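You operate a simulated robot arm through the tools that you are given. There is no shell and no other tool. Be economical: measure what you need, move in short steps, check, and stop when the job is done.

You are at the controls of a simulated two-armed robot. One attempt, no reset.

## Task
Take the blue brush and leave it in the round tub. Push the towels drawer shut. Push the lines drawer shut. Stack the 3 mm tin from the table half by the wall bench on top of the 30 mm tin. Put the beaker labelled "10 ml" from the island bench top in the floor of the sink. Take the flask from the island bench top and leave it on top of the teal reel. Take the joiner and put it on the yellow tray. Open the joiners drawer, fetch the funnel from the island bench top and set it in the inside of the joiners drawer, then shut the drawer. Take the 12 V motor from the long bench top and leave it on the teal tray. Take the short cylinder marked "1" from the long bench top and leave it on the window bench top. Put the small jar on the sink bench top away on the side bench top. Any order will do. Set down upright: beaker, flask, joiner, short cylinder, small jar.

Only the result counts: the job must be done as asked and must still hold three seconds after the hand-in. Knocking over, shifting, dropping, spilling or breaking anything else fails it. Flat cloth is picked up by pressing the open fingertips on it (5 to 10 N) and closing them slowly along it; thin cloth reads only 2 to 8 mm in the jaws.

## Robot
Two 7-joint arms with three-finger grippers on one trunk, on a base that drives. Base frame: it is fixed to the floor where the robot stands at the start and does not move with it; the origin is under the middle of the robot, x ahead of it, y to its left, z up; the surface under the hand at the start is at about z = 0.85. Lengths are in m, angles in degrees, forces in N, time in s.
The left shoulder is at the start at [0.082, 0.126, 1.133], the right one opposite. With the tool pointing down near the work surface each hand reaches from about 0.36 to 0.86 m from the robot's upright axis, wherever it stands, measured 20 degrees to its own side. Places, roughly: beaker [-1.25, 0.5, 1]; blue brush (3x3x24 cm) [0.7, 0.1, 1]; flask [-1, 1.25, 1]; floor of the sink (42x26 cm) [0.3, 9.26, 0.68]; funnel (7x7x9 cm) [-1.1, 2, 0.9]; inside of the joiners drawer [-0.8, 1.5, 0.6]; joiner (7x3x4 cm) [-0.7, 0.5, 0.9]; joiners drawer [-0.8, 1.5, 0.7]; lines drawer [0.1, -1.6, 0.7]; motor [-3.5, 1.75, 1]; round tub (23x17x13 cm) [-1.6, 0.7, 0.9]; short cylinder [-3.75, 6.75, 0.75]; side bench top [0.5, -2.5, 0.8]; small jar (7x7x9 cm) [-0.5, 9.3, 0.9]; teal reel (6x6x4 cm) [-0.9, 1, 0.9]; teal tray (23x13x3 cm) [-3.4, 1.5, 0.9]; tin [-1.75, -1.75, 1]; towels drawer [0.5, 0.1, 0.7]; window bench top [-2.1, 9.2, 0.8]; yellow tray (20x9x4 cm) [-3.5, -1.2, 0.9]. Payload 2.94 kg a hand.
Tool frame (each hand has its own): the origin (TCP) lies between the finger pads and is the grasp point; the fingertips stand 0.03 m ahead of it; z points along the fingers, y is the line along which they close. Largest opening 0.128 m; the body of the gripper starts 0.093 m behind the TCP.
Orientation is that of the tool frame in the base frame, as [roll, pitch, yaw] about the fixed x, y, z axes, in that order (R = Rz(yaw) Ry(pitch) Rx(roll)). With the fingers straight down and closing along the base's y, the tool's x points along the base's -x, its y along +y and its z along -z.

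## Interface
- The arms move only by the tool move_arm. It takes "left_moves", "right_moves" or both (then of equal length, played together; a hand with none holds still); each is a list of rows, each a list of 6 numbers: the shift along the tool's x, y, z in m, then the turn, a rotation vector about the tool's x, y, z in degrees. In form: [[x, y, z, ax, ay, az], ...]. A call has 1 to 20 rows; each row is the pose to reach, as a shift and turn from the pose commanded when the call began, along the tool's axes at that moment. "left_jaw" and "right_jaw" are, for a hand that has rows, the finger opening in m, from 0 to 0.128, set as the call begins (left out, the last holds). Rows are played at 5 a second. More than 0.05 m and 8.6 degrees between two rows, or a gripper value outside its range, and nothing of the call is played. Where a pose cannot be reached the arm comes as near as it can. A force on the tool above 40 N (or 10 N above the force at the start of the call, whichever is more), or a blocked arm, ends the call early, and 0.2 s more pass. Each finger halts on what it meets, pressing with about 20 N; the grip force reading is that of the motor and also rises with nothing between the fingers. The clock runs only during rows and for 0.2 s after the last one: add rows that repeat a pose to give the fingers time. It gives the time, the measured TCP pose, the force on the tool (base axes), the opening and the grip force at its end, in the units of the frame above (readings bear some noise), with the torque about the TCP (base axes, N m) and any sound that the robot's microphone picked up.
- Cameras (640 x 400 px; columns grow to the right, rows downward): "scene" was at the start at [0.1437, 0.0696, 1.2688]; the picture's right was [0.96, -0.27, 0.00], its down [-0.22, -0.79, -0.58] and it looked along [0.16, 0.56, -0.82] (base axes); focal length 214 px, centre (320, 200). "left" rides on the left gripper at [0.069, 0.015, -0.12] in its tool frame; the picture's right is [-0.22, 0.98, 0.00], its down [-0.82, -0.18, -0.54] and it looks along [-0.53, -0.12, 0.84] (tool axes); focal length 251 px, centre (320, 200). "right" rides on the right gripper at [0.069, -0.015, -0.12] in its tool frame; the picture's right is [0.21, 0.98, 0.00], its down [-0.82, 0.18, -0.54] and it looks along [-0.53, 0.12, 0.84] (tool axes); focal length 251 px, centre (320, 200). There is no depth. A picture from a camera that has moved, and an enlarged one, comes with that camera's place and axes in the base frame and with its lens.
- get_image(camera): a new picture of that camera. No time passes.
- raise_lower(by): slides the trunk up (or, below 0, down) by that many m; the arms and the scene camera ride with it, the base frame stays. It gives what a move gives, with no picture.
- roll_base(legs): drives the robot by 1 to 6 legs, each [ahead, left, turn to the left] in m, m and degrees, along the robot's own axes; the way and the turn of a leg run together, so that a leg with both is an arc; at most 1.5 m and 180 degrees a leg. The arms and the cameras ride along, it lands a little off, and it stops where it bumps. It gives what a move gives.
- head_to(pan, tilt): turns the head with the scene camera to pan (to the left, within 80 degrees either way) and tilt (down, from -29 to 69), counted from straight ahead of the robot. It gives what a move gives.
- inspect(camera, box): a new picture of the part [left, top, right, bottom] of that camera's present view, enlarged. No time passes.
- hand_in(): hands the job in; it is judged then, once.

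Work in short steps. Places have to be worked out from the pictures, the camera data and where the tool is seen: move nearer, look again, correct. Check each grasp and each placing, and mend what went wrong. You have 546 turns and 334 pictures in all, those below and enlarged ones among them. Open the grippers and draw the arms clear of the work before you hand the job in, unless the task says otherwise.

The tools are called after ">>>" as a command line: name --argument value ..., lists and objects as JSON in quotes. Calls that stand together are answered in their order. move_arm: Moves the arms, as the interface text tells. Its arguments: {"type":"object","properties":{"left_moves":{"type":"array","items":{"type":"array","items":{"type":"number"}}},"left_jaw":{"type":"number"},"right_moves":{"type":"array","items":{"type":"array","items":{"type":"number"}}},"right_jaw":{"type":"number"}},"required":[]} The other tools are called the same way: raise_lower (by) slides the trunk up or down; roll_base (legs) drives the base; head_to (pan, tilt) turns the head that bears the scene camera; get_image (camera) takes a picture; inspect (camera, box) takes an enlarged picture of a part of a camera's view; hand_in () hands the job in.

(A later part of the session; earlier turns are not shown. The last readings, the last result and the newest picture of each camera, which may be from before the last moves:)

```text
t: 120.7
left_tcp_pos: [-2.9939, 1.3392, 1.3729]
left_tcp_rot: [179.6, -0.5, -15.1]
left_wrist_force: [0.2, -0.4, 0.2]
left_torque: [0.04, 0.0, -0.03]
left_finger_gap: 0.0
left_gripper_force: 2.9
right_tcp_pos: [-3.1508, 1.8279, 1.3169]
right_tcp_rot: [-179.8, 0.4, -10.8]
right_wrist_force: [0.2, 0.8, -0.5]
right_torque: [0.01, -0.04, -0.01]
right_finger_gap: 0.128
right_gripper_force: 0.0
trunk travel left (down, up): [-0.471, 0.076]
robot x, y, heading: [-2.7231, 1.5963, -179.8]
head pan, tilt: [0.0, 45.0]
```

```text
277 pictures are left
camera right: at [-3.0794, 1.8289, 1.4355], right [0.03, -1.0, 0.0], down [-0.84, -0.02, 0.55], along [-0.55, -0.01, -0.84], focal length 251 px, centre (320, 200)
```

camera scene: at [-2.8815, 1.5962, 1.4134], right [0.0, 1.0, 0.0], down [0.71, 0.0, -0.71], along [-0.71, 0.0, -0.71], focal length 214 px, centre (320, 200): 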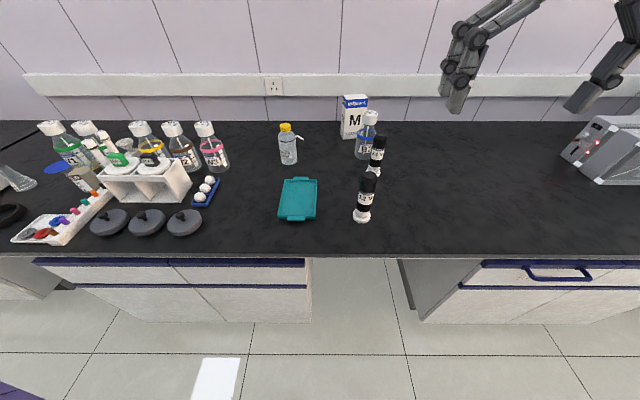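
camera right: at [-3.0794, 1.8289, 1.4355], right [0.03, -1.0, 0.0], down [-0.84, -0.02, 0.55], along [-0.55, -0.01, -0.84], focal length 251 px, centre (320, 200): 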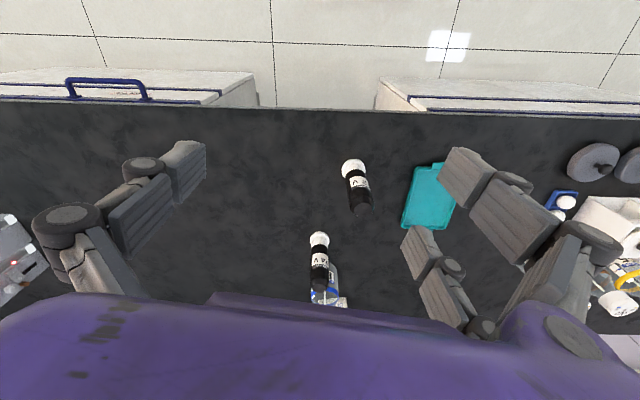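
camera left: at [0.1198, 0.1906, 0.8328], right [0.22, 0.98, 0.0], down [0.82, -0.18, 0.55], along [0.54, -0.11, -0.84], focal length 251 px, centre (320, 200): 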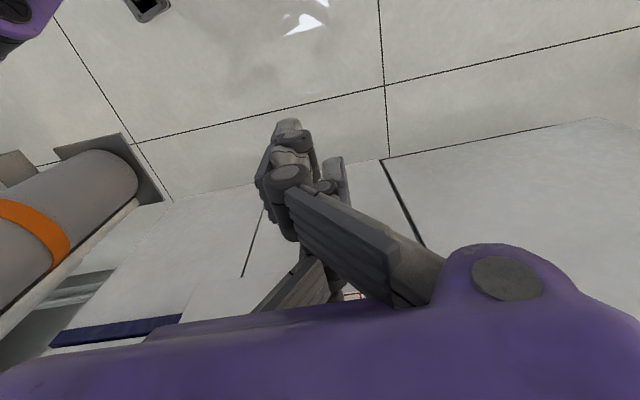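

Motor located at (-3.36, 1.739), top z≈1.024, about 57 mm wide. I bring the right hand above it.

>>> move_arm --right_moves '[[-0.03, 0.02, 0.03, 0, 0, 0], [-0.062, 0.042, 0.06, 0, 0, 0], [-0.095, 0.064, 0.09, 0, 0, 0], [-0.127, 0.085, 0.12, 0, 0, 0], [-0.16, 0.106, 0.15, 0, 0, 0], [-0.19, 0.127, 0.175, 0, 0, 0], [-0.19, 0.127, 0.175, 0, 0, 0]]' --right_jaw 0.115

>>> get_image --camera "right"

```text
t: 122.3
left_tcp_pos: [-2.992, 1.3401, 1.3705]
left_tcp_rot: [179.6, -0.5, -15.1]
left_wrist_force: [0.3, 0.6, 0.5]
left_torque: [0.0, 0.01, 0.01]
left_finger_gap: 0.0
left_gripper_force: 3.2
right_tcp_pos: [-3.3622, 1.7376, 1.1425]
right_tcp_rot: [-180.0, 0.3, -10.8]
right_wrist_force: [0.0, 0.7, -0.1]
right_torque: [-0.04, 0.03, 0.01]
right_finger_gap: 0.1149
right_gripper_force: 0.1
trunk travel left (down, up): [-0.471, 0.076]
robot x, y, heading: [-2.7192, 1.597, -179.9]
head pan, tilt: [0.0, 45.0]
```

```text
276 pictures are left
camera right: at [-3.2906, 1.7395, 1.2618], right [0.03, -1.0, 0.0], down [-0.84, -0.02, 0.55], along [-0.55, -0.01, -0.84], focal length 251 px, centre (320, 200)
```

right: 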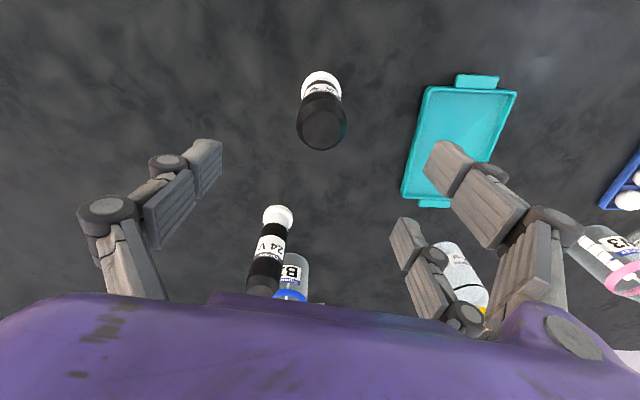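

Motor is centred under the hand; I descend and grasp.

>>> move_arm --right_moves '[[0.002, 0, 0.045, 0, 0, 0], [0.002, 0, 0.09, 0, 0, 0], [0.002, 0, 0.135, 0, 0, 0], [0.002, 0, 0.175, 0, 0, 0], [0.002, 0, 0.175, 0, 0, 0]]'

>>> move_arm --right_moves '[[0, 0, 0, 0, 0, 0], [0, 0, 0, 0, 0, 0], [0, 0, 0, 0, 0, 0], [0, 0, 0, 0, 0, 0]]' --right_jaw 0.0

>>> move_arm --right_moves '[[0, 0, -0.03, 0, 0, 0], [0, 0, -0.07, 0, 0, 0], [0, 0, -0.11, 0, 0, 0], [0, 0, -0.11, 0, 0, 0]]'

>>> get_image --camera "right"

>>> get_image --camera "scene"

```text
t: 123.5
left_tcp_pos: [-2.9937, 1.3383, 1.3716]
left_tcp_rot: [179.7, -0.5, -15.1]
left_wrist_force: [1.0, -0.5, 0.1]
left_torque: [0.02, 0.01, 0.02]
left_finger_gap: 0.0003
left_gripper_force: 2.7
right_tcp_pos: [-3.3628, 1.7363, 0.9667]
right_tcp_rot: [-179.9, 0.4, -10.8]
right_wrist_force: [0.3, 0.3, -0.5]
right_torque: [-0.01, 0.0, 0.0]
right_finger_gap: 0.1148
right_gripper_force: 0.1
trunk travel left (down, up): [-0.471, 0.076]
robot x, y, heading: [-2.7233, 1.5964, -179.8]
head pan, tilt: [0.0, 45.0]
```

```text
t: 124.5
left_tcp_pos: [-2.994, 1.3398, 1.3722]
left_tcp_rot: [179.7, -0.5, -15.0]
left_wrist_force: [-0.6, -0.3, -0.8]
left_torque: [0.0, -0.02, 0.02]
left_finger_gap: 0.0
left_gripper_force: 3.7
right_tcp_pos: [-3.3615, 1.7366, 0.9655]
right_tcp_rot: [-179.9, 0.3, -10.8]
right_wrist_force: [-0.1, 2.7, 1.2]
right_torque: [0.14, 0.01, 0.0]
right_finger_gap: 0.0431
right_gripper_force: 19.8
trunk travel left (down, up): [-0.471, 0.076]
robot x, y, heading: [-2.7227, 1.5965, -179.6]
head pan, tilt: [0.0, 45.0]
```

```text
t: 125.5
left_tcp_pos: [-2.9948, 1.34, 1.3719]
left_tcp_rot: [179.6, -0.5, -15.1]
left_wrist_force: [-0.5, 0.0, -0.5]
left_torque: [-0.02, -0.01, 0.01]
left_finger_gap: 0.0
left_gripper_force: 3.3
right_tcp_pos: [-3.3635, 1.7378, 1.0778]
right_tcp_rot: [-180.0, 0.2, -10.8]
right_wrist_force: [-0.6, 0.1, -4.9]
right_torque: [-0.02, -0.02, 0.02]
right_finger_gap: 0.0422
right_gripper_force: 20.2
trunk travel left (down, up): [-0.471, 0.076]
robot x, y, heading: [-2.7198, 1.5921, -179.8]
head pan, tilt: [0.0, 45.0]
```

```text
275 pictures are left
camera right: at [-3.2908, 1.7398, 1.1961], right [0.03, -1.0, 0.0], down [-0.84, -0.02, 0.54], along [-0.54, -0.01, -0.84], focal length 251 px, centre (320, 200)
```

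right: 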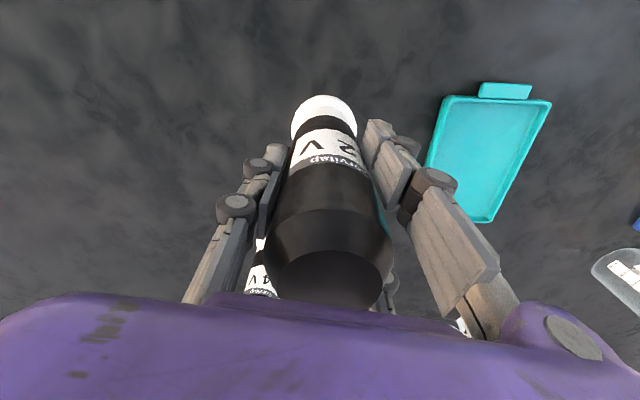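

```text
274 pictures are left
camera scene: at [-2.8823, 1.5965, 1.4132], right [0.0, 1.0, 0.0], down [0.71, 0.0, -0.71], along [-0.71, 0.0, -0.71], focal length 214 px, centre (320, 200)
```

scene: 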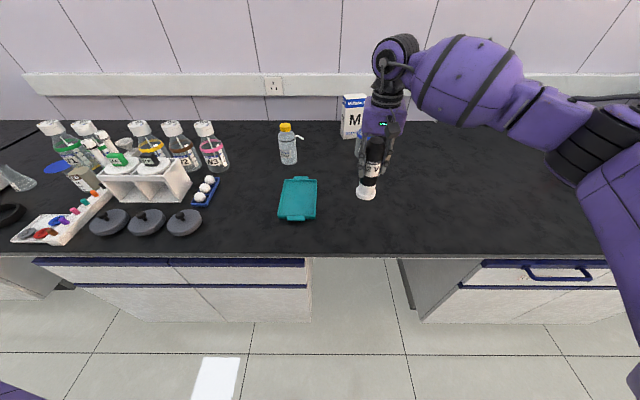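

Motor held. Tray centre estimated at (-3.445, 1.515); I carry the motor over it.

>>> move_arm --right_moves '[[-0.008, 0.047, 0, 0, 0, 0], [-0.015, 0.093, 0, 0, 0, 0], [-0.022, 0.14, 0, 0, 0, 0], [-0.03, 0.187, 0, 0, 0, 0], [-0.037, 0.233, 0, 0, 0, 0], [-0.037, 0.233, 0.05, 0, 0, 0], [-0.037, 0.233, 0.05, 0, 0, 0]]'

>>> get_image --camera "right"

>>> get_image --camera "scene"

```text
t: 127.1
left_tcp_pos: [-2.9945, 1.3388, 1.3702]
left_tcp_rot: [179.7, -0.5, -15.1]
left_wrist_force: [-0.1, 0.0, -0.8]
left_torque: [0.0, 0.01, 0.03]
left_finger_gap: 0.0
left_gripper_force: 2.7
right_tcp_pos: [-3.4417, 1.515, 1.0269]
right_tcp_rot: [-179.9, 0.4, -10.8]
right_wrist_force: [-0.1, 0.1, -5.0]
right_torque: [0.04, 0.0, -0.04]
right_finger_gap: 0.0419
right_gripper_force: 19.7
trunk travel left (down, up): [-0.471, 0.076]
robot x, y, heading: [-2.7195, 1.5993, -179.5]
head pan, tilt: [0.0, 45.0]
```

```text
273 pictures are left
camera right: at [-3.3695, 1.5172, 1.1462], right [0.03, -1.0, 0.0], down [-0.84, -0.03, 0.55], along [-0.55, -0.01, -0.84], focal length 251 px, centre (320, 200)
```

right: 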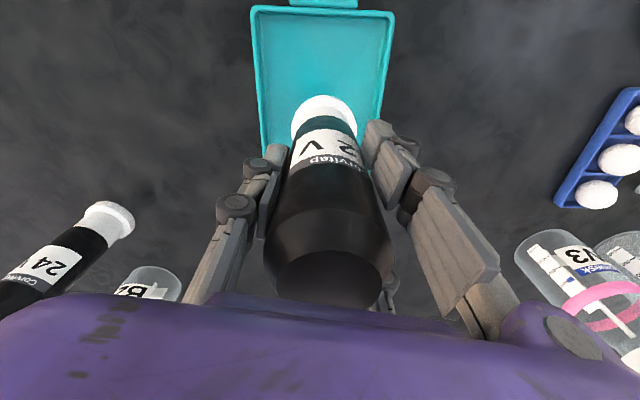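

```text
272 pictures are left
camera scene: at [-2.8813, 1.5958, 1.4135], right [0.0, 1.0, 0.0], down [0.71, 0.0, -0.71], along [-0.71, 0.0, -0.71], focal length 214 px, centre (320, 200)
```

scene: 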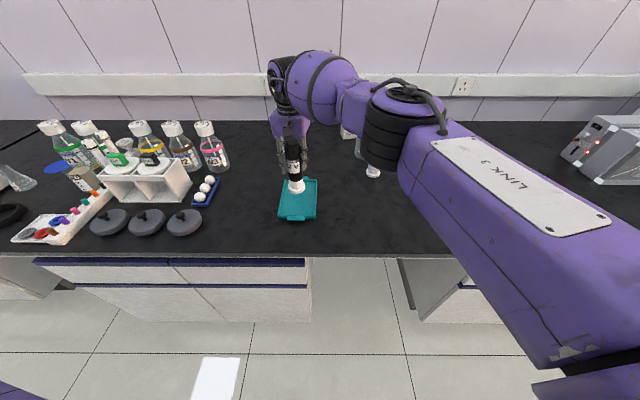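

Aligned with the tray centre. I lower it in fine steps until contact.

>>> move_arm --right_moves '[[0, 0, 0.025, 0, 0, 0], [0, 0, 0.045, 0, 0, 0], [0, 0, 0.052, 0, 0, 0], [0, 0, 0.055, 0, 0, 0], [0, 0, 0.055, 0, 0, 0]]'

```text
t: 128.3
left_tcp_pos: [-2.9915, 1.3399, 1.3725]
left_tcp_rot: [179.6, -0.5, -15.0]
left_wrist_force: [1.5, 0.3, -0.1]
left_torque: [0.01, -0.01, 0.02]
left_finger_gap: 0.0
left_gripper_force: 3.2
right_tcp_pos: [-3.4416, 1.5135, 0.9746]
right_tcp_rot: [179.8, 0.6, -10.8]
right_wrist_force: [-4.9, -1.6, 17.9]
right_torque: [-0.09, 0.24, -0.01]
right_finger_gap: 0.0424
right_gripper_force: 19.9
trunk travel left (down, up): [-0.471, 0.076]
robot x, y, heading: [-2.7263, 1.5955, -179.7]
head pan, tilt: [0.0, 45.0]
```

Contact made (17.9 N). I open and lift the hand clear.

>>> move_arm --right_moves '[[0, 0, -0.002, 0, 0, 0], [0, 0, -0.002, 0, 0, 0], [0, 0, -0.002, 0, 0, 0]]' --right_jaw 0.115

>>> move_arm --right_moves '[[0, 0, -0.04, 0, 0, 0], [0, 0, -0.08, 0, 0, 0], [0, 0, -0.12, 0, 0, 0], [0.03, -0.03, -0.15, 0, 0, 0], [0.06, -0.06, -0.18, 0, 0, 0], [0.09, -0.09, -0.21, 0, 0, 0], [0.12, -0.12, -0.24, 0, 0, 0], [0.15, -0.14, -0.28, 0, 0, 0]]'

>>> get_image --camera "scene"

```text
t: 129.1
left_tcp_pos: [-2.994, 1.3401, 1.3715]
left_tcp_rot: [179.7, -0.5, -15.1]
left_wrist_force: [0.2, -0.7, 0.6]
left_torque: [0.0, 0.0, 0.02]
left_finger_gap: 0.0002
left_gripper_force: 3.6
right_tcp_pos: [-3.4421, 1.5157, 0.9741]
right_tcp_rot: [-179.9, 0.4, -10.8]
right_wrist_force: [-0.4, -0.8, -0.2]
right_torque: [-0.03, 0.0, 0.02]
right_finger_gap: 0.115
right_gripper_force: 0.1
trunk travel left (down, up): [-0.471, 0.076]
robot x, y, heading: [-2.7186, 1.5953, -179.6]
head pan, tilt: [0.0, 45.0]
```

```text
refused: row 4 steps farther than a row can; nothing moved
```

```text
271 pictures are left
camera scene: at [-2.8818, 1.5962, 1.4133], right [0.0, 1.0, 0.0], down [0.71, 0.0, -0.71], along [-0.71, 0.0, -0.71], focal length 214 px, centre (320, 200)
```

scene: 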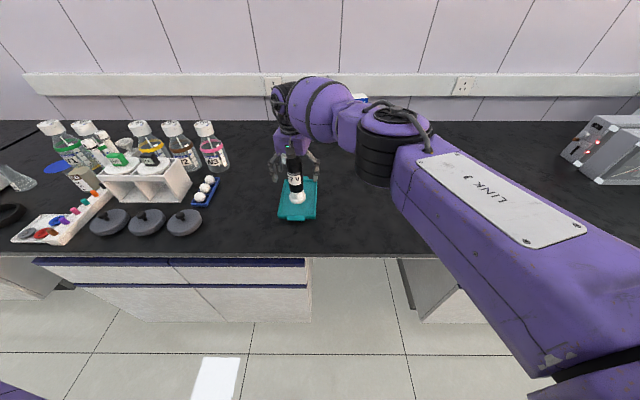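

Released standing in the tray; I lift with shorter steps.

>>> move_arm --right_moves '[[0, 0, -0.045, 0, 0, 0], [0, 0, -0.09, 0, 0, 0], [0, 0, -0.135, 0, 0, 0], [0.025, -0.025, -0.16, 0, 0, 0], [0.05, -0.05, -0.185, 0, 0, 0], [0.075, -0.075, -0.21, 0, 0, 0], [0.1, -0.1, -0.235, 0, 0, 0], [0.125, -0.125, -0.26, 0, 0, 0], [0.15, -0.14, -0.28, 0, 0, 0]]'

>>> inspect --camera "scene" --box '[240, 100, 420, 240]'

```text
t: 131.1
left_tcp_pos: [-2.9944, 1.3397, 1.3718]
left_tcp_rot: [179.5, -0.4, -15.2]
left_wrist_force: [0.4, 0.2, -0.5]
left_torque: [0.01, 0.02, -0.02]
left_finger_gap: 0.0
left_gripper_force: 3.5
right_tcp_pos: [-3.2645, 1.6253, 1.2539]
right_tcp_rot: [-179.9, 0.3, -10.8]
right_wrist_force: [-0.2, 0.2, -0.1]
right_torque: [0.02, 0.04, 0.03]
right_finger_gap: 0.1149
right_gripper_force: 0.1
trunk travel left (down, up): [-0.471, 0.076]
robot x, y, heading: [-2.7187, 1.5997, -179.7]
head pan, tilt: [0.0, 45.0]
```

```text
2.86 times, centred on (330, 170) of scene
camera zoom: at [-2.8804, 1.5965, 1.4135], right [0.0, 1.0, 0.0], down [0.71, 0.0, -0.71], along [-0.71, 0.0, -0.71], focal length 613 px, centre (291, 286)
```

zoom: 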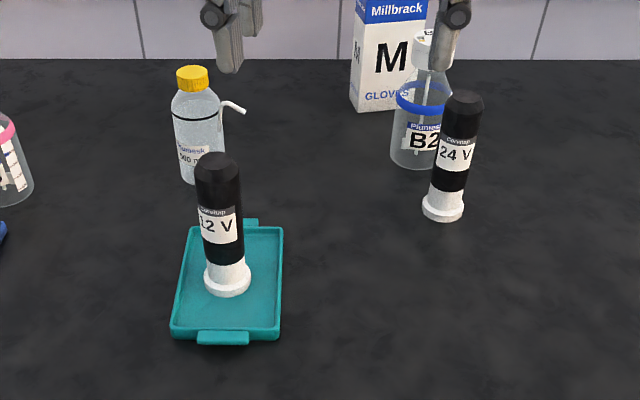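

Motor placed. Next I go to the island's south end to read the beaker labels.

>>> roll_base --legs '[[0, 0, 90], [1.5, 0, 0], [0.6, 0, 0], [0, 1.5, 0], [0, 0, 180]]'

>>> head_to --pan 0 --tilt 35

>>> get_image --camera "scene"

```text
t: 165.6
left_tcp_pos: [-1.4963, -0.2387, 1.3713]
left_tcp_rot: [179.7, -0.5, -105.0]
left_wrist_force: [-0.3, -0.5, -0.7]
left_torque: [-0.01, 0.07, 0.0]
left_finger_gap: 0.0
left_gripper_force: 2.7
right_tcp_pos: [-1.2126, 0.036, 1.2539]
right_tcp_rot: [-179.9, 0.3, -100.6]
right_wrist_force: [0.1, -0.4, -0.7]
right_torque: [0.0, -0.01, 0.04]
right_finger_gap: 0.1148
right_gripper_force: 0.1
trunk travel left (down, up): [-0.471, 0.076]
robot x, y, heading: [-1.2394, -0.5071, 90.5]
head pan, tilt: [0.0, 45.0]
```

```text
t: 166.3
left_tcp_pos: [-1.4969, -0.2396, 1.3713]
left_tcp_rot: [179.7, -0.5, -104.9]
left_wrist_force: [0.1, -0.4, 0.5]
left_torque: [0.01, 0.0, 0.03]
left_finger_gap: 0.0
left_gripper_force: 2.8
right_tcp_pos: [-1.2121, 0.0348, 1.2533]
right_tcp_rot: [-179.9, 0.3, -100.5]
right_wrist_force: [-1.2, -0.4, 1.1]
right_torque: [-0.03, 0.0, -0.01]
right_finger_gap: 0.1149
right_gripper_force: 0.1
trunk travel left (down, up): [-0.471, 0.076]
robot x, y, heading: [-1.239, -0.5093, 90.6]
head pan, tilt: [0.0, 35.0]
```

```text
269 pictures are left
camera scene: at [-1.2392, -0.344, 1.4282], right [1.0, 0.01, 0.0], down [0.0, -0.57, -0.82], along [-0.01, 0.82, -0.57], focal length 214 px, centre (320, 200)
```

scene: 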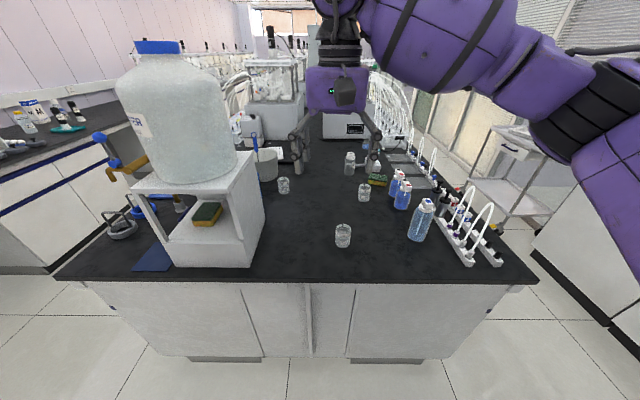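

>>> inspect --camera "scene" --box '[320, 210, 370, 260]'

>>> inspect --camera "scene" --box '[270, 170, 380, 205]'

```text
8.00 times, centred on (345, 235) of scene
camera zoom: at [-1.2392, -0.344, 1.4282], right [1.0, 0.01, 0.0], down [0.0, -0.57, -0.82], along [-0.01, 0.82, -0.57], focal length 1716 px, centre (120, -80)
```

zoom: 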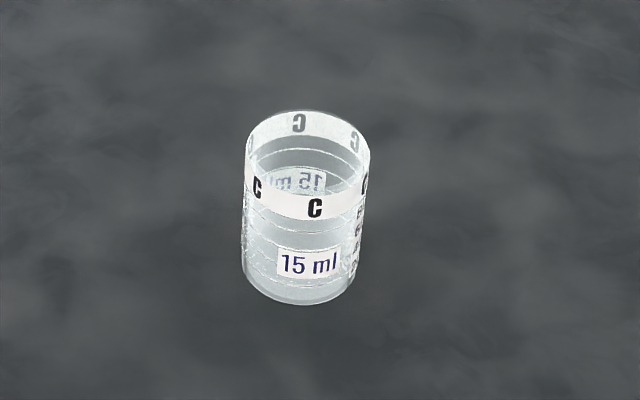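

```text
5.82 times, centred on (325, 188) of scene
camera zoom: at [-1.2392, -0.344, 1.4282], right [1.0, 0.01, 0.0], down [0.0, -0.57, -0.82], along [-0.01, 0.82, -0.57], focal length 1248 px, centre (291, 273)
```

zoom: 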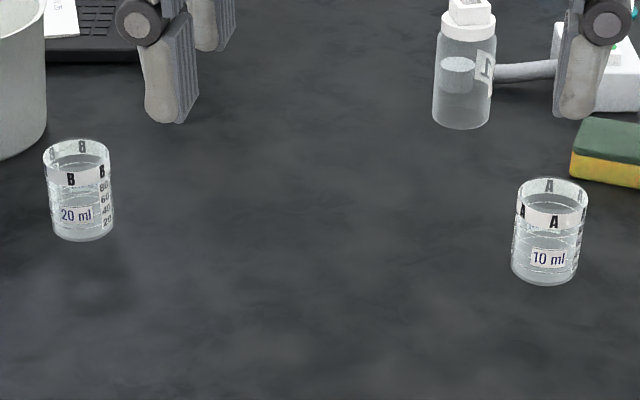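

Beaker A is the 10 ml one, at about (-1.05, 0.465). I drive closer from the south, keeping clear of the carboy.

>>> roll_base --legs '[[0, -0.15, 0], [0.25, 0, 0]]'

>>> get_image --camera "right"

>>> get_image --camera "scene"

```text
t: 169.7
left_tcp_pos: [-1.3483, 0.0117, 1.371]
left_tcp_rot: [179.6, -0.5, -104.9]
left_wrist_force: [0.7, 0.0, -0.4]
left_torque: [0.01, 0.02, 0.0]
left_finger_gap: 0.0
left_gripper_force: 2.9
right_tcp_pos: [-1.0645, 0.2862, 1.2543]
right_tcp_rot: [-180.0, 0.4, -100.6]
right_wrist_force: [0.6, -0.4, 0.3]
right_torque: [0.01, -0.03, 0.0]
right_finger_gap: 0.115
right_gripper_force: 0.0
trunk travel left (down, up): [-0.471, 0.076]
robot x, y, heading: [-1.091, -0.2594, 90.3]
head pan, tilt: [0.0, 35.0]
```

```text
266 pictures are left
camera right: at [-1.0624, 0.2149, 1.373], right [-1.0, -0.03, 0.0], down [-0.03, 0.84, 0.55], along [-0.02, 0.55, -0.84], focal length 251 px, centre (320, 200)
```

right: 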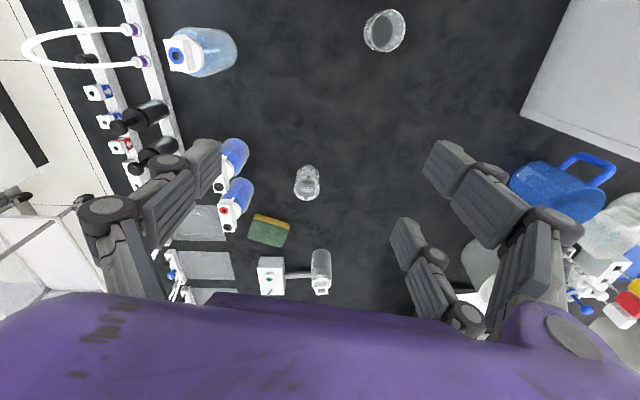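

```text
265 pictures are left
camera scene: at [-1.0916, -0.0933, 1.4284], right [1.0, 0.01, 0.0], down [0.0, -0.57, -0.82], along [-0.01, 0.82, -0.57], focal length 214 px, centre (320, 200)
```

scene: 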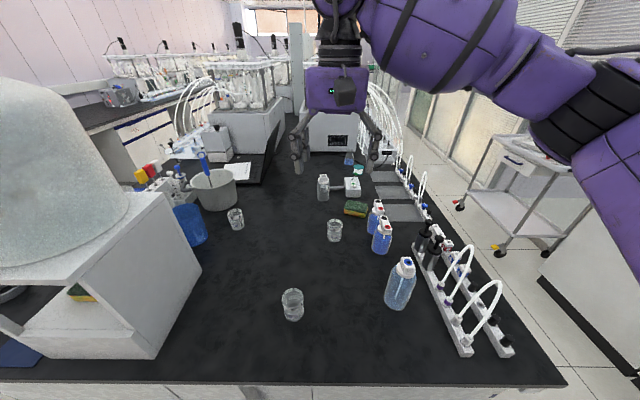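

Beaker A is at about (-1.044, 0.479). I bring the right hand above it.

>>> move_arm --right_moves '[[-0.032, 0.0025, 0.033, 0, 0, 0], [-0.064, 0.005, 0.066, 0, 0, 0], [-0.096, 0.0075, 0.1, 0, 0, 0], [-0.128, 0.01, 0.133, 0, 0, 0], [-0.16, 0.0125, 0.166, 0, 0, 0], [-0.1935, 0.0154, 0.2, 0, 0, 0], [-0.1935, 0.0154, 0.2, 0, 0, 0]]' --right_jaw 0.11

>>> get_image --camera "right"

```text
t: 171.3
left_tcp_pos: [-1.3487, 0.012, 1.3721]
left_tcp_rot: [179.5, -0.5, -104.9]
left_wrist_force: [1.0, -0.3, 0.3]
left_torque: [-0.01, 0.01, 0.02]
left_finger_gap: 0.0
left_gripper_force: 3.0
right_tcp_pos: [-1.0437, 0.4816, 1.0542]
right_tcp_rot: [179.9, 0.4, -100.6]
right_wrist_force: [0.3, 0.1, 0.2]
right_torque: [0.04, -0.03, -0.02]
right_finger_gap: 0.1099
right_gripper_force: 0.1
trunk travel left (down, up): [-0.471, 0.076]
robot x, y, heading: [-1.0893, -0.2545, 90.4]
head pan, tilt: [0.0, 35.0]
```

```text
264 pictures are left
camera right: at [-1.0408, 0.4104, 1.1742], right [-1.0, -0.03, 0.0], down [-0.03, 0.84, 0.55], along [-0.02, 0.55, -0.84], focal length 251 px, centre (320, 200)
```

right: 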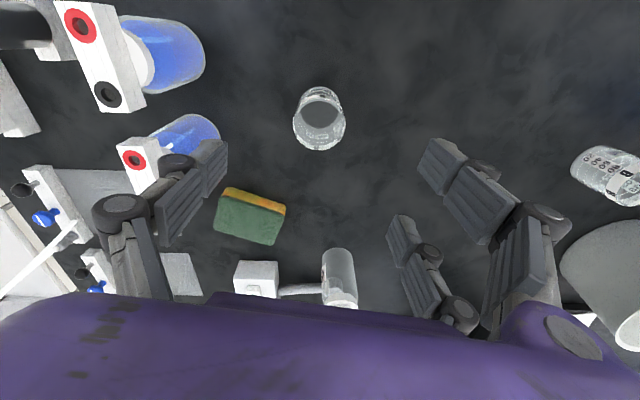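

Well centred. I narrow the jaws a little, descend and grasp the beaker gently.

>>> move_arm --right_moves '[[0, 0, 0, 0, 0, 0], [0, 0, 0.045, 0, 0, 0], [0, 0, 0.09, 0, 0, 0], [0, 0, 0.13, 0, 0, 0], [0, 0, 0.15, 0, 0, 0], [0, 0, 0.15, 0, 0, 0]]' --right_jaw 0.09

>>> get_image --camera "right"

>>> move_arm --right_moves '[[0, 0, 0, 0, 0, 0], [0, 0, 0, 0, 0, 0], [0, 0, 0, 0, 0, 0], [0, 0, 0, 0, 0, 0]]' --right_jaw 0.0

>>> get_image --camera "right"

```text
t: 172.7
left_tcp_pos: [-1.3485, 0.013, 1.3714]
left_tcp_rot: [179.6, -0.5, -104.9]
left_wrist_force: [-0.1, 0.1, 0.2]
left_torque: [0.03, 0.01, -0.01]
left_finger_gap: 0.0
left_gripper_force: 3.6
right_tcp_pos: [-1.0441, 0.4819, 0.9034]
right_tcp_rot: [-179.8, 0.2, -100.6]
right_wrist_force: [0.6, -0.7, -0.2]
right_torque: [0.0, 0.0, 0.02]
right_finger_gap: 0.0898
right_gripper_force: 0.0
trunk travel left (down, up): [-0.471, 0.076]
robot x, y, heading: [-1.0923, -0.2575, 90.4]
head pan, tilt: [0.0, 35.0]
```

```text
263 pictures are left
camera right: at [-1.0408, 0.4108, 1.0233], right [-1.0, -0.03, 0.0], down [-0.03, 0.84, 0.55], along [-0.02, 0.55, -0.84], focal length 251 px, centre (320, 200)
```

right: 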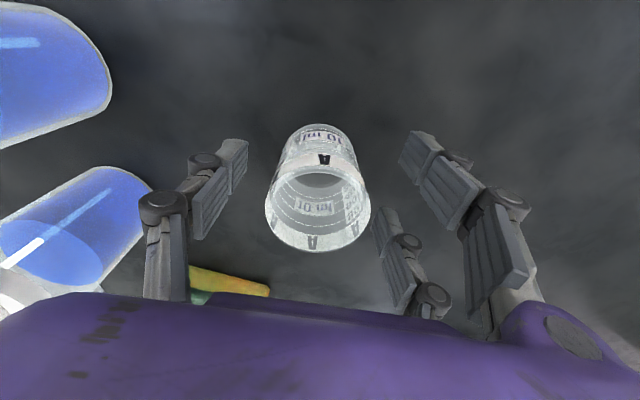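

```text
t: 173.7
left_tcp_pos: [-1.3479, 0.0132, 1.3707]
left_tcp_rot: [179.6, -0.5, -105.0]
left_wrist_force: [0.0, -0.1, -0.2]
left_torque: [0.01, -0.06, 0.0]
left_finger_gap: 0.0
left_gripper_force: 2.8
right_tcp_pos: [-1.042, 0.4816, 0.9045]
right_tcp_rot: [-179.9, 0.3, -100.6]
right_wrist_force: [0.1, 0.1, -0.2]
right_torque: [0.0, -0.02, -0.03]
right_finger_gap: 0.0459
right_gripper_force: 19.5
trunk travel left (down, up): [-0.471, 0.076]
robot x, y, heading: [-1.0889, -0.2577, 90.4]
head pan, tilt: [0.0, 35.0]
```

```text
262 pictures are left
camera right: at [-1.0407, 0.411, 1.0234], right [-1.0, -0.03, 0.0], down [-0.03, 0.84, 0.55], along [-0.02, 0.55, -0.84], focal length 251 px, centre (320, 200)
```

right: 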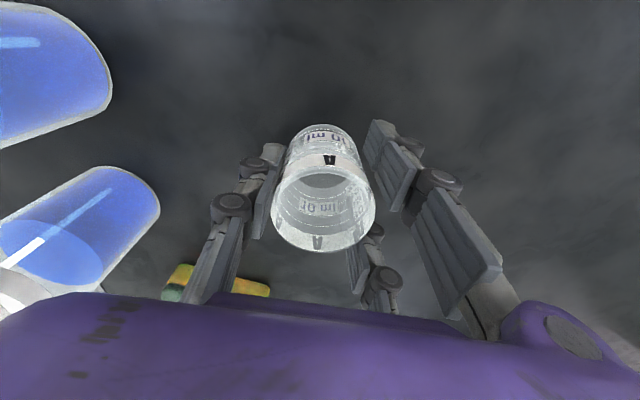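

Held (45.9 mm). I lift straight up and draw it back toward me.

>>> move_arm --right_moves '[[0, 0, -0.03, 0, 0, 0], [0, 0, -0.07, 0, 0, 0], [0, 0, -0.11, 0, 0, 0], [0, 0, -0.15, 0, 0, 0], [0.03, 0, -0.18, 0, 0, 0], [0.06, 0, -0.21, 0, 0, 0], [0.1, 0, -0.235, 0, 0, 0], [0.14, 0, -0.25, 0, 0, 0], [0.18, 0, -0.26, 0, 0, 0], [0.2, 0, -0.27, 0, 0, 0], [0.2, 0, -0.27, 0, 0, 0]]'

>>> get_image --camera "right"

```text
t: 176.1
left_tcp_pos: [-1.3494, 0.0131, 1.3717]
left_tcp_rot: [179.6, -0.4, -104.9]
left_wrist_force: [1.0, -0.6, -0.3]
left_torque: [0.0, 0.01, 0.02]
left_finger_gap: 0.0001
left_gripper_force: 3.2
right_tcp_pos: [-1.0804, 0.2841, 1.1736]
right_tcp_rot: [-180.0, 0.4, -100.7]
right_wrist_force: [-0.2, 0.1, 0.2]
right_torque: [0.01, -0.03, -0.04]
right_finger_gap: 0.0
right_gripper_force: 3.0
trunk travel left (down, up): [-0.471, 0.076]
robot x, y, heading: [-1.0917, -0.2574, 90.3]
head pan, tilt: [0.0, 35.0]
```

```text
261 pictures are left
camera right: at [-1.0781, 0.2134, 1.2931], right [-1.0, -0.03, 0.0], down [-0.03, 0.84, 0.55], along [-0.02, 0.54, -0.84], focal length 251 px, centre (320, 200)
```

right: 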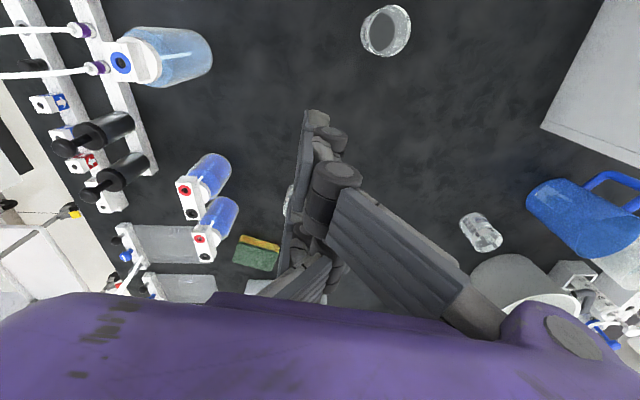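

The beaker slipped out. I check where it is now.

>>> get_image --camera "scene"

>>> inspect --camera "scene" --box '[290, 160, 390, 260]'

```text
260 pictures are left
camera scene: at [-1.0915, -0.0918, 1.4281], right [1.0, 0.01, 0.0], down [0.0, -0.57, -0.82], along [-0.01, 0.82, -0.57], focal length 214 px, centre (320, 200)
```

scene: 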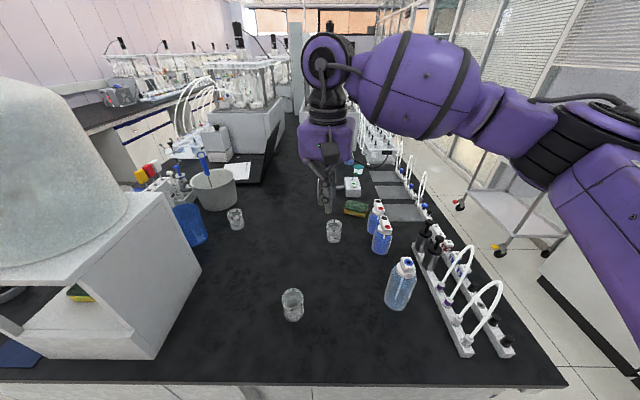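

```text
4.00 times, centred on (340, 210) of scene
camera zoom: at [-1.0915, -0.0918, 1.4281], right [1.0, 0.01, 0.0], down [0.0, -0.57, -0.82], along [-0.01, 0.82, -0.57], focal length 858 px, centre (240, 160)
```

zoom: 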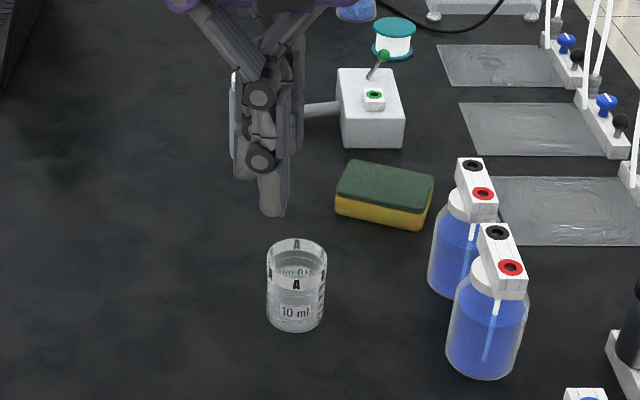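

The beaker never left the bench and stands upright in place. I go back, grip lower and lift slowly.

>>> move_arm --right_moves '[[-0.045, 0, 0, 0, 0, 0], [-0.09, 0, 0, 0, 0, 0], [-0.135, 0, 0, 0, 0, 0], [-0.18, 0, 0, 0, 0, 0], [-0.2, 0, 0, 0, 0, 0], [-0.2, 0, 0.04, 0, 0, 0], [-0.2, 0, 0.08, 0, 0, 0], [-0.2, 0, 0.12, 0, 0, 0], [-0.2, 0, 0.12, 0, 0, 0]]' --right_jaw 0.1

>>> get_image --camera "right"

```text
t: 178.1
left_tcp_pos: [-1.349, 0.012, 1.372]
left_tcp_rot: [179.6, -0.4, -104.8]
left_wrist_force: [0.8, -0.1, -0.2]
left_torque: [0.01, 0.01, -0.01]
left_finger_gap: 0.0003
left_gripper_force: 2.9
right_tcp_pos: [-1.0444, 0.481, 1.0535]
right_tcp_rot: [179.9, 0.4, -100.6]
right_wrist_force: [-0.4, -0.1, 0.3]
right_torque: [0.0, 0.02, -0.01]
right_finger_gap: 0.1001
right_gripper_force: 0.0
trunk travel left (down, up): [-0.471, 0.076]
robot x, y, heading: [-1.0893, -0.2577, 90.5]
head pan, tilt: [0.0, 35.0]
```

```text
258 pictures are left
camera right: at [-1.0416, 0.4104, 1.1733], right [-1.0, -0.03, 0.0], down [-0.03, 0.84, 0.55], along [-0.02, 0.55, -0.84], focal length 251 px, centre (320, 200)
```

right: 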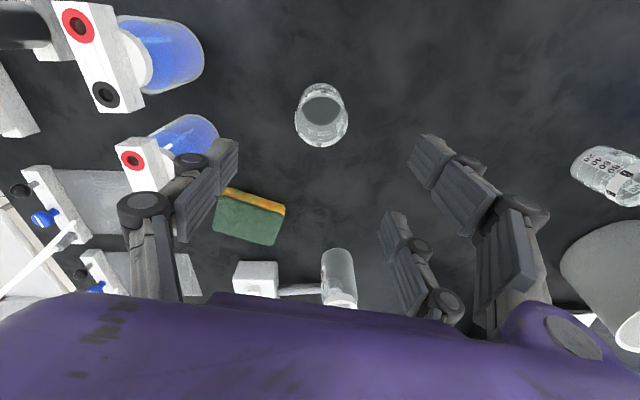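

Beaker now at about (-1.045, 0.476). I descend deeper, close, and lift slowly 5 mm per row.

>>> move_arm --right_moves '[[0.005, 0, 0.04, 0, 0, 0], [0.005, 0, 0.08, 0, 0, 0], [0.005, 0, 0.12, 0, 0, 0], [0.005, 0, 0.15, 0, 0, 0], [0.005, 0, 0.166, 0, 0, 0], [0.005, 0, 0.166, 0, 0, 0]]' --right_jaw 0.1

>>> move_arm --right_moves '[[0, 0, 0, 0, 0, 0], [0, 0, 0, 0, 0, 0], [0, 0, 0, 0, 0, 0], [0, 0, 0, 0, 0, 0], [0, 0, 0, 0, 0, 0], [0, 0, 0, 0, 0, 0]]' --right_jaw 0.0

>>> move_arm --right_moves '[[0, 0, -0.004, 0, 0, 0], [0, 0, -0.008, 0, 0, 0], [0, 0, -0.012, 0, 0, 0], [0, 0, -0.018, 0, 0, 0], [0, 0, -0.024, 0, 0, 0], [0, 0, -0.03, 0, 0, 0]]'

>>> get_image --camera "right"

```text
t: 179.5
left_tcp_pos: [-1.3486, 0.0123, 1.3713]
left_tcp_rot: [179.7, -0.5, -104.9]
left_wrist_force: [0.2, 0.1, 0.2]
left_torque: [-0.01, 0.0, 0.02]
left_finger_gap: 0.0001
left_gripper_force: 3.0
right_tcp_pos: [-1.0454, 0.4775, 0.8884]
right_tcp_rot: [-180.0, 0.3, -100.7]
right_wrist_force: [0.8, 0.1, -0.1]
right_torque: [-0.03, 0.05, 0.01]
right_finger_gap: 0.0999
right_gripper_force: 0.0
trunk travel left (down, up): [-0.471, 0.076]
robot x, y, heading: [-1.0889, -0.2607, 90.3]
head pan, tilt: [0.0, 35.0]
```

```text
t: 180.9
left_tcp_pos: [-1.3478, 0.0127, 1.3716]
left_tcp_rot: [179.6, -0.4, -104.9]
left_wrist_force: [0.1, -0.3, 0.3]
left_torque: [-0.01, 0.0, 0.02]
left_finger_gap: 0.0
left_gripper_force: 2.5
right_tcp_pos: [-1.0451, 0.4779, 0.8889]
right_tcp_rot: [-179.9, 0.2, -100.5]
right_wrist_force: [-0.8, -0.5, -0.4]
right_torque: [-0.01, -0.01, 0.01]
right_finger_gap: 0.046
right_gripper_force: 20.4
trunk travel left (down, up): [-0.471, 0.076]
robot x, y, heading: [-1.0913, -0.2624, 90.3]
head pan, tilt: [0.0, 35.0]
```

```text
t: 182.3
left_tcp_pos: [-1.3492, 0.013, 1.3707]
left_tcp_rot: [179.6, -0.6, -104.9]
left_wrist_force: [-0.7, 0.1, 0.4]
left_torque: [0.0, 0.03, 0.01]
left_finger_gap: 0.0
left_gripper_force: 2.7
right_tcp_pos: [-1.0434, 0.4764, 0.9188]
right_tcp_rot: [-179.8, 0.3, -100.6]
right_wrist_force: [0.6, 0.6, -1.5]
right_torque: [0.01, 0.01, 0.0]
right_finger_gap: 0.046
right_gripper_force: 20.1
trunk travel left (down, up): [-0.471, 0.076]
robot x, y, heading: [-1.093, -0.2581, 90.5]
head pan, tilt: [0.0, 35.0]
```

```text
257 pictures are left
camera right: at [-1.0418, 0.4059, 1.0377], right [-1.0, -0.03, 0.0], down [-0.03, 0.84, 0.55], along [-0.01, 0.54, -0.84], focal length 251 px, centre (320, 200)
```

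right: 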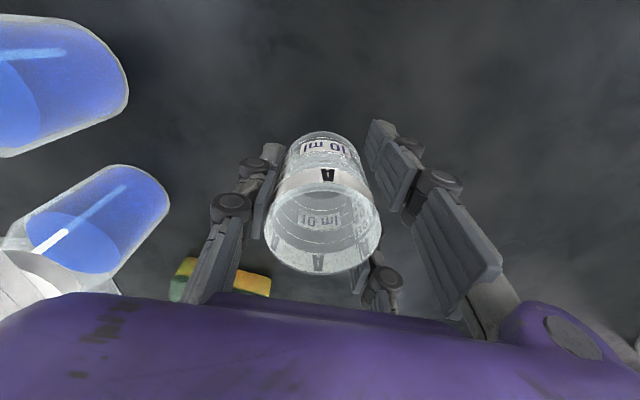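

It is rising with the hand (1.5 N). I continue lifting gently.

>>> move_arm --right_moves '[[0, 0, -0.008, 0, 0, 0], [0, 0, -0.018, 0, 0, 0], [0, 0, -0.03, 0, 0, 0], [0, 0, -0.045, 0, 0, 0], [0, 0, -0.06, 0, 0, 0], [0, 0, -0.075, 0, 0, 0], [0, 0, -0.09, 0, 0, 0], [0, 0, -0.105, 0, 0, 0], [0, 0, -0.12, 0, 0, 0], [0, 0, -0.135, 0, 0, 0], [0, 0, -0.15, 0, 0, 0], [0, 0, -0.165, 0, 0, 0], [0, 0, -0.18, 0, 0, 0], [0, 0, -0.195, 0, 0, 0], [0, 0, -0.21, 0, 0, 0], [0, 0, -0.225, 0, 0, 0], [0, 0, -0.235, 0, 0, 0], [0, 0, -0.24, 0, 0, 0]]'

>>> get_image --camera "right"

```text
t: 186.1
left_tcp_pos: [-1.3482, 0.0141, 1.3718]
left_tcp_rot: [179.7, -0.5, -104.9]
left_wrist_force: [0.7, -0.5, -0.3]
left_torque: [-0.05, -0.01, 0.02]
left_finger_gap: 0.0003
left_gripper_force: 3.4
right_tcp_pos: [-1.0445, 0.4745, 1.1586]
right_tcp_rot: [180.0, 0.4, -100.6]
right_wrist_force: [-0.3, 0.3, -0.5]
right_torque: [0.0, 0.01, 0.02]
right_finger_gap: 0.046
right_gripper_force: 20.0
trunk travel left (down, up): [-0.471, 0.076]
robot x, y, heading: [-1.0944, -0.2596, 90.4]
head pan, tilt: [0.0, 35.0]
```

```text
256 pictures are left
camera right: at [-1.0424, 0.4046, 1.278], right [-1.0, -0.03, 0.0], down [-0.03, 0.84, 0.55], along [-0.02, 0.55, -0.84], focal length 251 px, centre (320, 200)
```

right: 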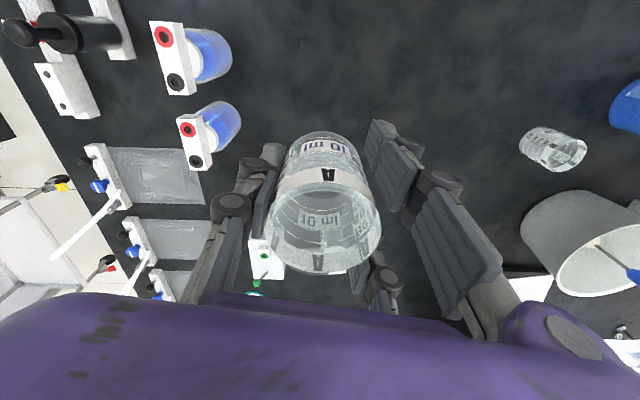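

Firmly held. I draw it back slowly, then drive round the west aisle northward to the cylinder.

>>> move_arm --right_moves '[[0.015, 0, -0.005, 0, 0, 0], [0.035, 0, -0.01, 0, 0, 0], [0.055, 0, -0.015, 0, 0, 0], [0.075, 0, -0.02, 0, 0, 0], [0.095, 0, -0.025, 0, 0, 0], [0.115, 0, -0.03, 0, 0, 0], [0.135, 0, -0.035, 0, 0, 0], [0.155, 0, -0.04, 0, 0, 0], [0.175, 0, -0.045, 0, 0, 0], [0.19, 0, -0.05, 0, 0, 0], [0.2, 0, -0.05, 0, 0, 0]]'

>>> roll_base --legs '[[-0.25, 0, 0]]'

>>> get_image --camera "right"

```text
t: 188.5
left_tcp_pos: [-1.3486, 0.013, 1.3725]
left_tcp_rot: [179.6, -0.5, -104.9]
left_wrist_force: [0.4, 0.1, 0.0]
left_torque: [0.02, -0.02, -0.03]
left_finger_gap: 0.0
left_gripper_force: 2.6
right_tcp_pos: [-1.0829, 0.2781, 1.2065]
right_tcp_rot: [180.0, 0.3, -100.6]
right_wrist_force: [-0.4, 0.4, -0.2]
right_torque: [-0.05, -0.02, 0.0]
right_finger_gap: 0.046
right_gripper_force: 19.6
trunk travel left (down, up): [-0.471, 0.076]
robot x, y, heading: [-1.0884, -0.26, 90.4]
head pan, tilt: [0.0, 35.0]
```

```text
t: 190.3
left_tcp_pos: [-1.3455, -0.2353, 1.371]
left_tcp_rot: [179.7, -0.5, -105.0]
left_wrist_force: [0.0, 1.2, -0.8]
left_torque: [-0.03, 0.02, 0.01]
left_finger_gap: 0.0001
left_gripper_force: 2.8
right_tcp_pos: [-1.081, 0.0307, 1.2061]
right_tcp_rot: [-179.8, 0.3, -100.6]
right_wrist_force: [-0.1, 0.6, -0.5]
right_torque: [0.01, 0.0, 0.04]
right_finger_gap: 0.046
right_gripper_force: 19.9
trunk travel left (down, up): [-0.471, 0.076]
robot x, y, heading: [-1.0891, -0.5044, 90.7]
head pan, tilt: [0.0, 35.0]
```

```text
255 pictures are left
camera right: at [-1.0776, -0.0406, 1.3256], right [-1.0, -0.03, 0.0], down [-0.03, 0.84, 0.54], along [-0.01, 0.54, -0.84], focal length 251 px, centre (320, 200)
```

right: 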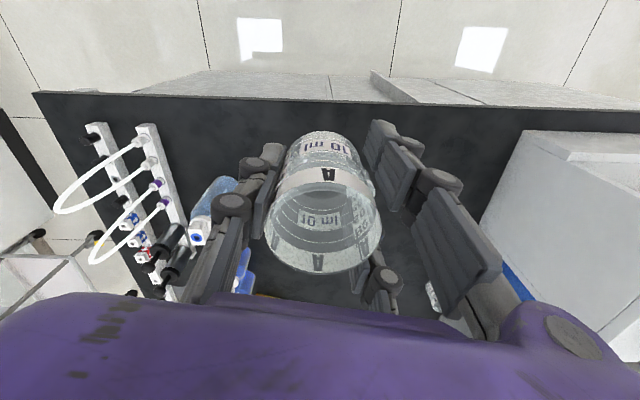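

Held well. I strafe to the west aisle and look north along it.

>>> roll_base --legs '[[0, 1.46, -0.5]]'

>>> head_to --pan 0 --tilt 15

>>> get_image --camera "scene"

```text
t: 203.4
left_tcp_pos: [-2.8207, -0.2364, 1.3711]
left_tcp_rot: [179.7, -0.5, -105.6]
left_wrist_force: [0.4, 0.3, -0.4]
left_torque: [0.02, -0.02, 0.0]
left_finger_gap: 0.0
left_gripper_force: 3.3
right_tcp_pos: [-2.5516, 0.025, 1.2063]
right_tcp_rot: [-179.8, 0.3, -101.2]
right_wrist_force: [-0.5, -0.2, -0.7]
right_torque: [0.02, -0.01, 0.0]
right_finger_gap: 0.0456
right_gripper_force: 20.5
trunk travel left (down, up): [-0.471, 0.076]
robot x, y, heading: [-2.5673, -0.5103, 89.8]
head pan, tilt: [0.0, 35.0]
```

```text
t: 204.3
left_tcp_pos: [-2.8207, -0.2361, 1.3719]
left_tcp_rot: [179.6, -0.5, -105.5]
left_wrist_force: [-0.4, -0.2, 0.0]
left_torque: [0.03, -0.03, -0.03]
left_finger_gap: 0.0001
left_gripper_force: 3.1
right_tcp_pos: [-2.5524, 0.0256, 1.2071]
right_tcp_rot: [-179.8, 0.3, -101.2]
right_wrist_force: [0.1, -0.1, -0.9]
right_torque: [0.02, -0.03, 0.01]
right_finger_gap: 0.0457
right_gripper_force: 20.2
trunk travel left (down, up): [-0.471, 0.076]
robot x, y, heading: [-2.5649, -0.5133, 90.0]
head pan, tilt: [0.0, 15.0]
```

```text
254 pictures are left
camera scene: at [-2.5647, -0.3397, 1.4601], right [1.0, 0.0, 0.0], down [0.0, -0.26, -0.97], along [0.0, 0.97, -0.26], focal length 214 px, centre (320, 200)
```

scene: 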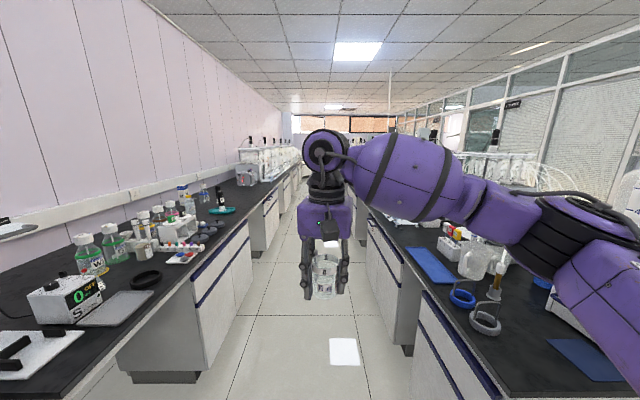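

The aisle is clear; I drive north.

>>> roll_base --legs '[[1.5, 0, 0], [1.5, 0, 0], [1.5, 0, 0], [1.3, 0, 0]]'

>>> get_image --camera "scene"

>>> head_to --pan 60 --tilt 25

>>> get_image --camera "scene"

```text
t: 231.8
left_tcp_pos: [-2.7667, 5.5493, 1.372]
left_tcp_rot: [179.6, -0.5, -106.3]
left_wrist_force: [0.1, 0.6, -0.3]
left_torque: [0.0, -0.01, 0.0]
left_finger_gap: 0.0
left_gripper_force: 2.6
right_tcp_pos: [-2.4951, 5.8082, 1.2069]
right_tcp_rot: [-179.9, 0.3, -101.9]
right_wrist_force: [0.7, 0.0, -1.0]
right_torque: [0.02, 0.0, 0.0]
right_finger_gap: 0.045
right_gripper_force: 20.1
trunk travel left (down, up): [-0.471, 0.076]
robot x, y, heading: [-2.516, 5.2732, 89.1]
head pan, tilt: [0.0, 15.0]
```

```text
253 pictures are left
camera scene: at [-2.5128, 5.444, 1.4603], right [1.0, -0.02, 0.0], down [0.0, -0.26, -0.97], along [0.02, 0.97, -0.26], focal length 214 px, centre (320, 200)
```

scene: 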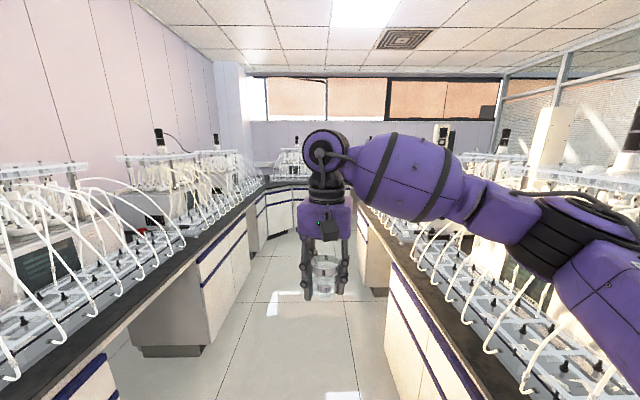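

```text
t: 233.1
left_tcp_pos: [-2.7686, 5.5495, 1.3709]
left_tcp_rot: [179.5, -0.5, -106.4]
left_wrist_force: [-0.4, -0.6, -1.0]
left_torque: [-0.03, 0.03, 0.0]
left_finger_gap: 0.0001
left_gripper_force: 3.3
right_tcp_pos: [-2.4952, 5.8099, 1.2068]
right_tcp_rot: [-179.9, 0.3, -102.1]
right_wrist_force: [-0.2, 0.1, -1.4]
right_torque: [-0.02, 0.01, -0.02]
right_finger_gap: 0.0449
right_gripper_force: 20.4
trunk travel left (down, up): [-0.471, 0.076]
robot x, y, heading: [-2.5118, 5.2697, 89.1]
head pan, tilt: [60.0, 25.0]
```

```text
252 pictures are left
camera scene: at [-2.5933, 5.3984, 1.444], right [0.51, 0.86, 0.0], down [0.36, -0.22, -0.91], along [-0.78, 0.47, -0.42], focal length 214 px, centre (320, 200)
```

scene: 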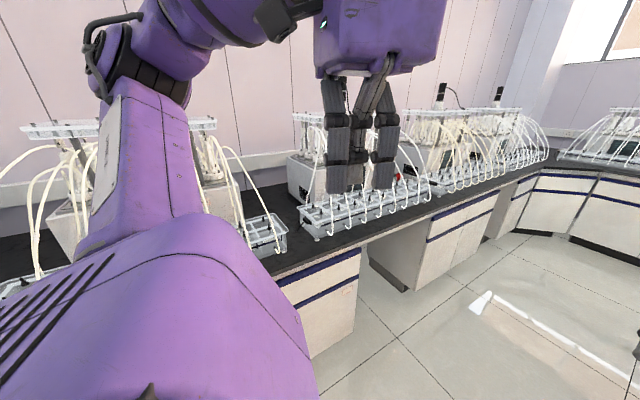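

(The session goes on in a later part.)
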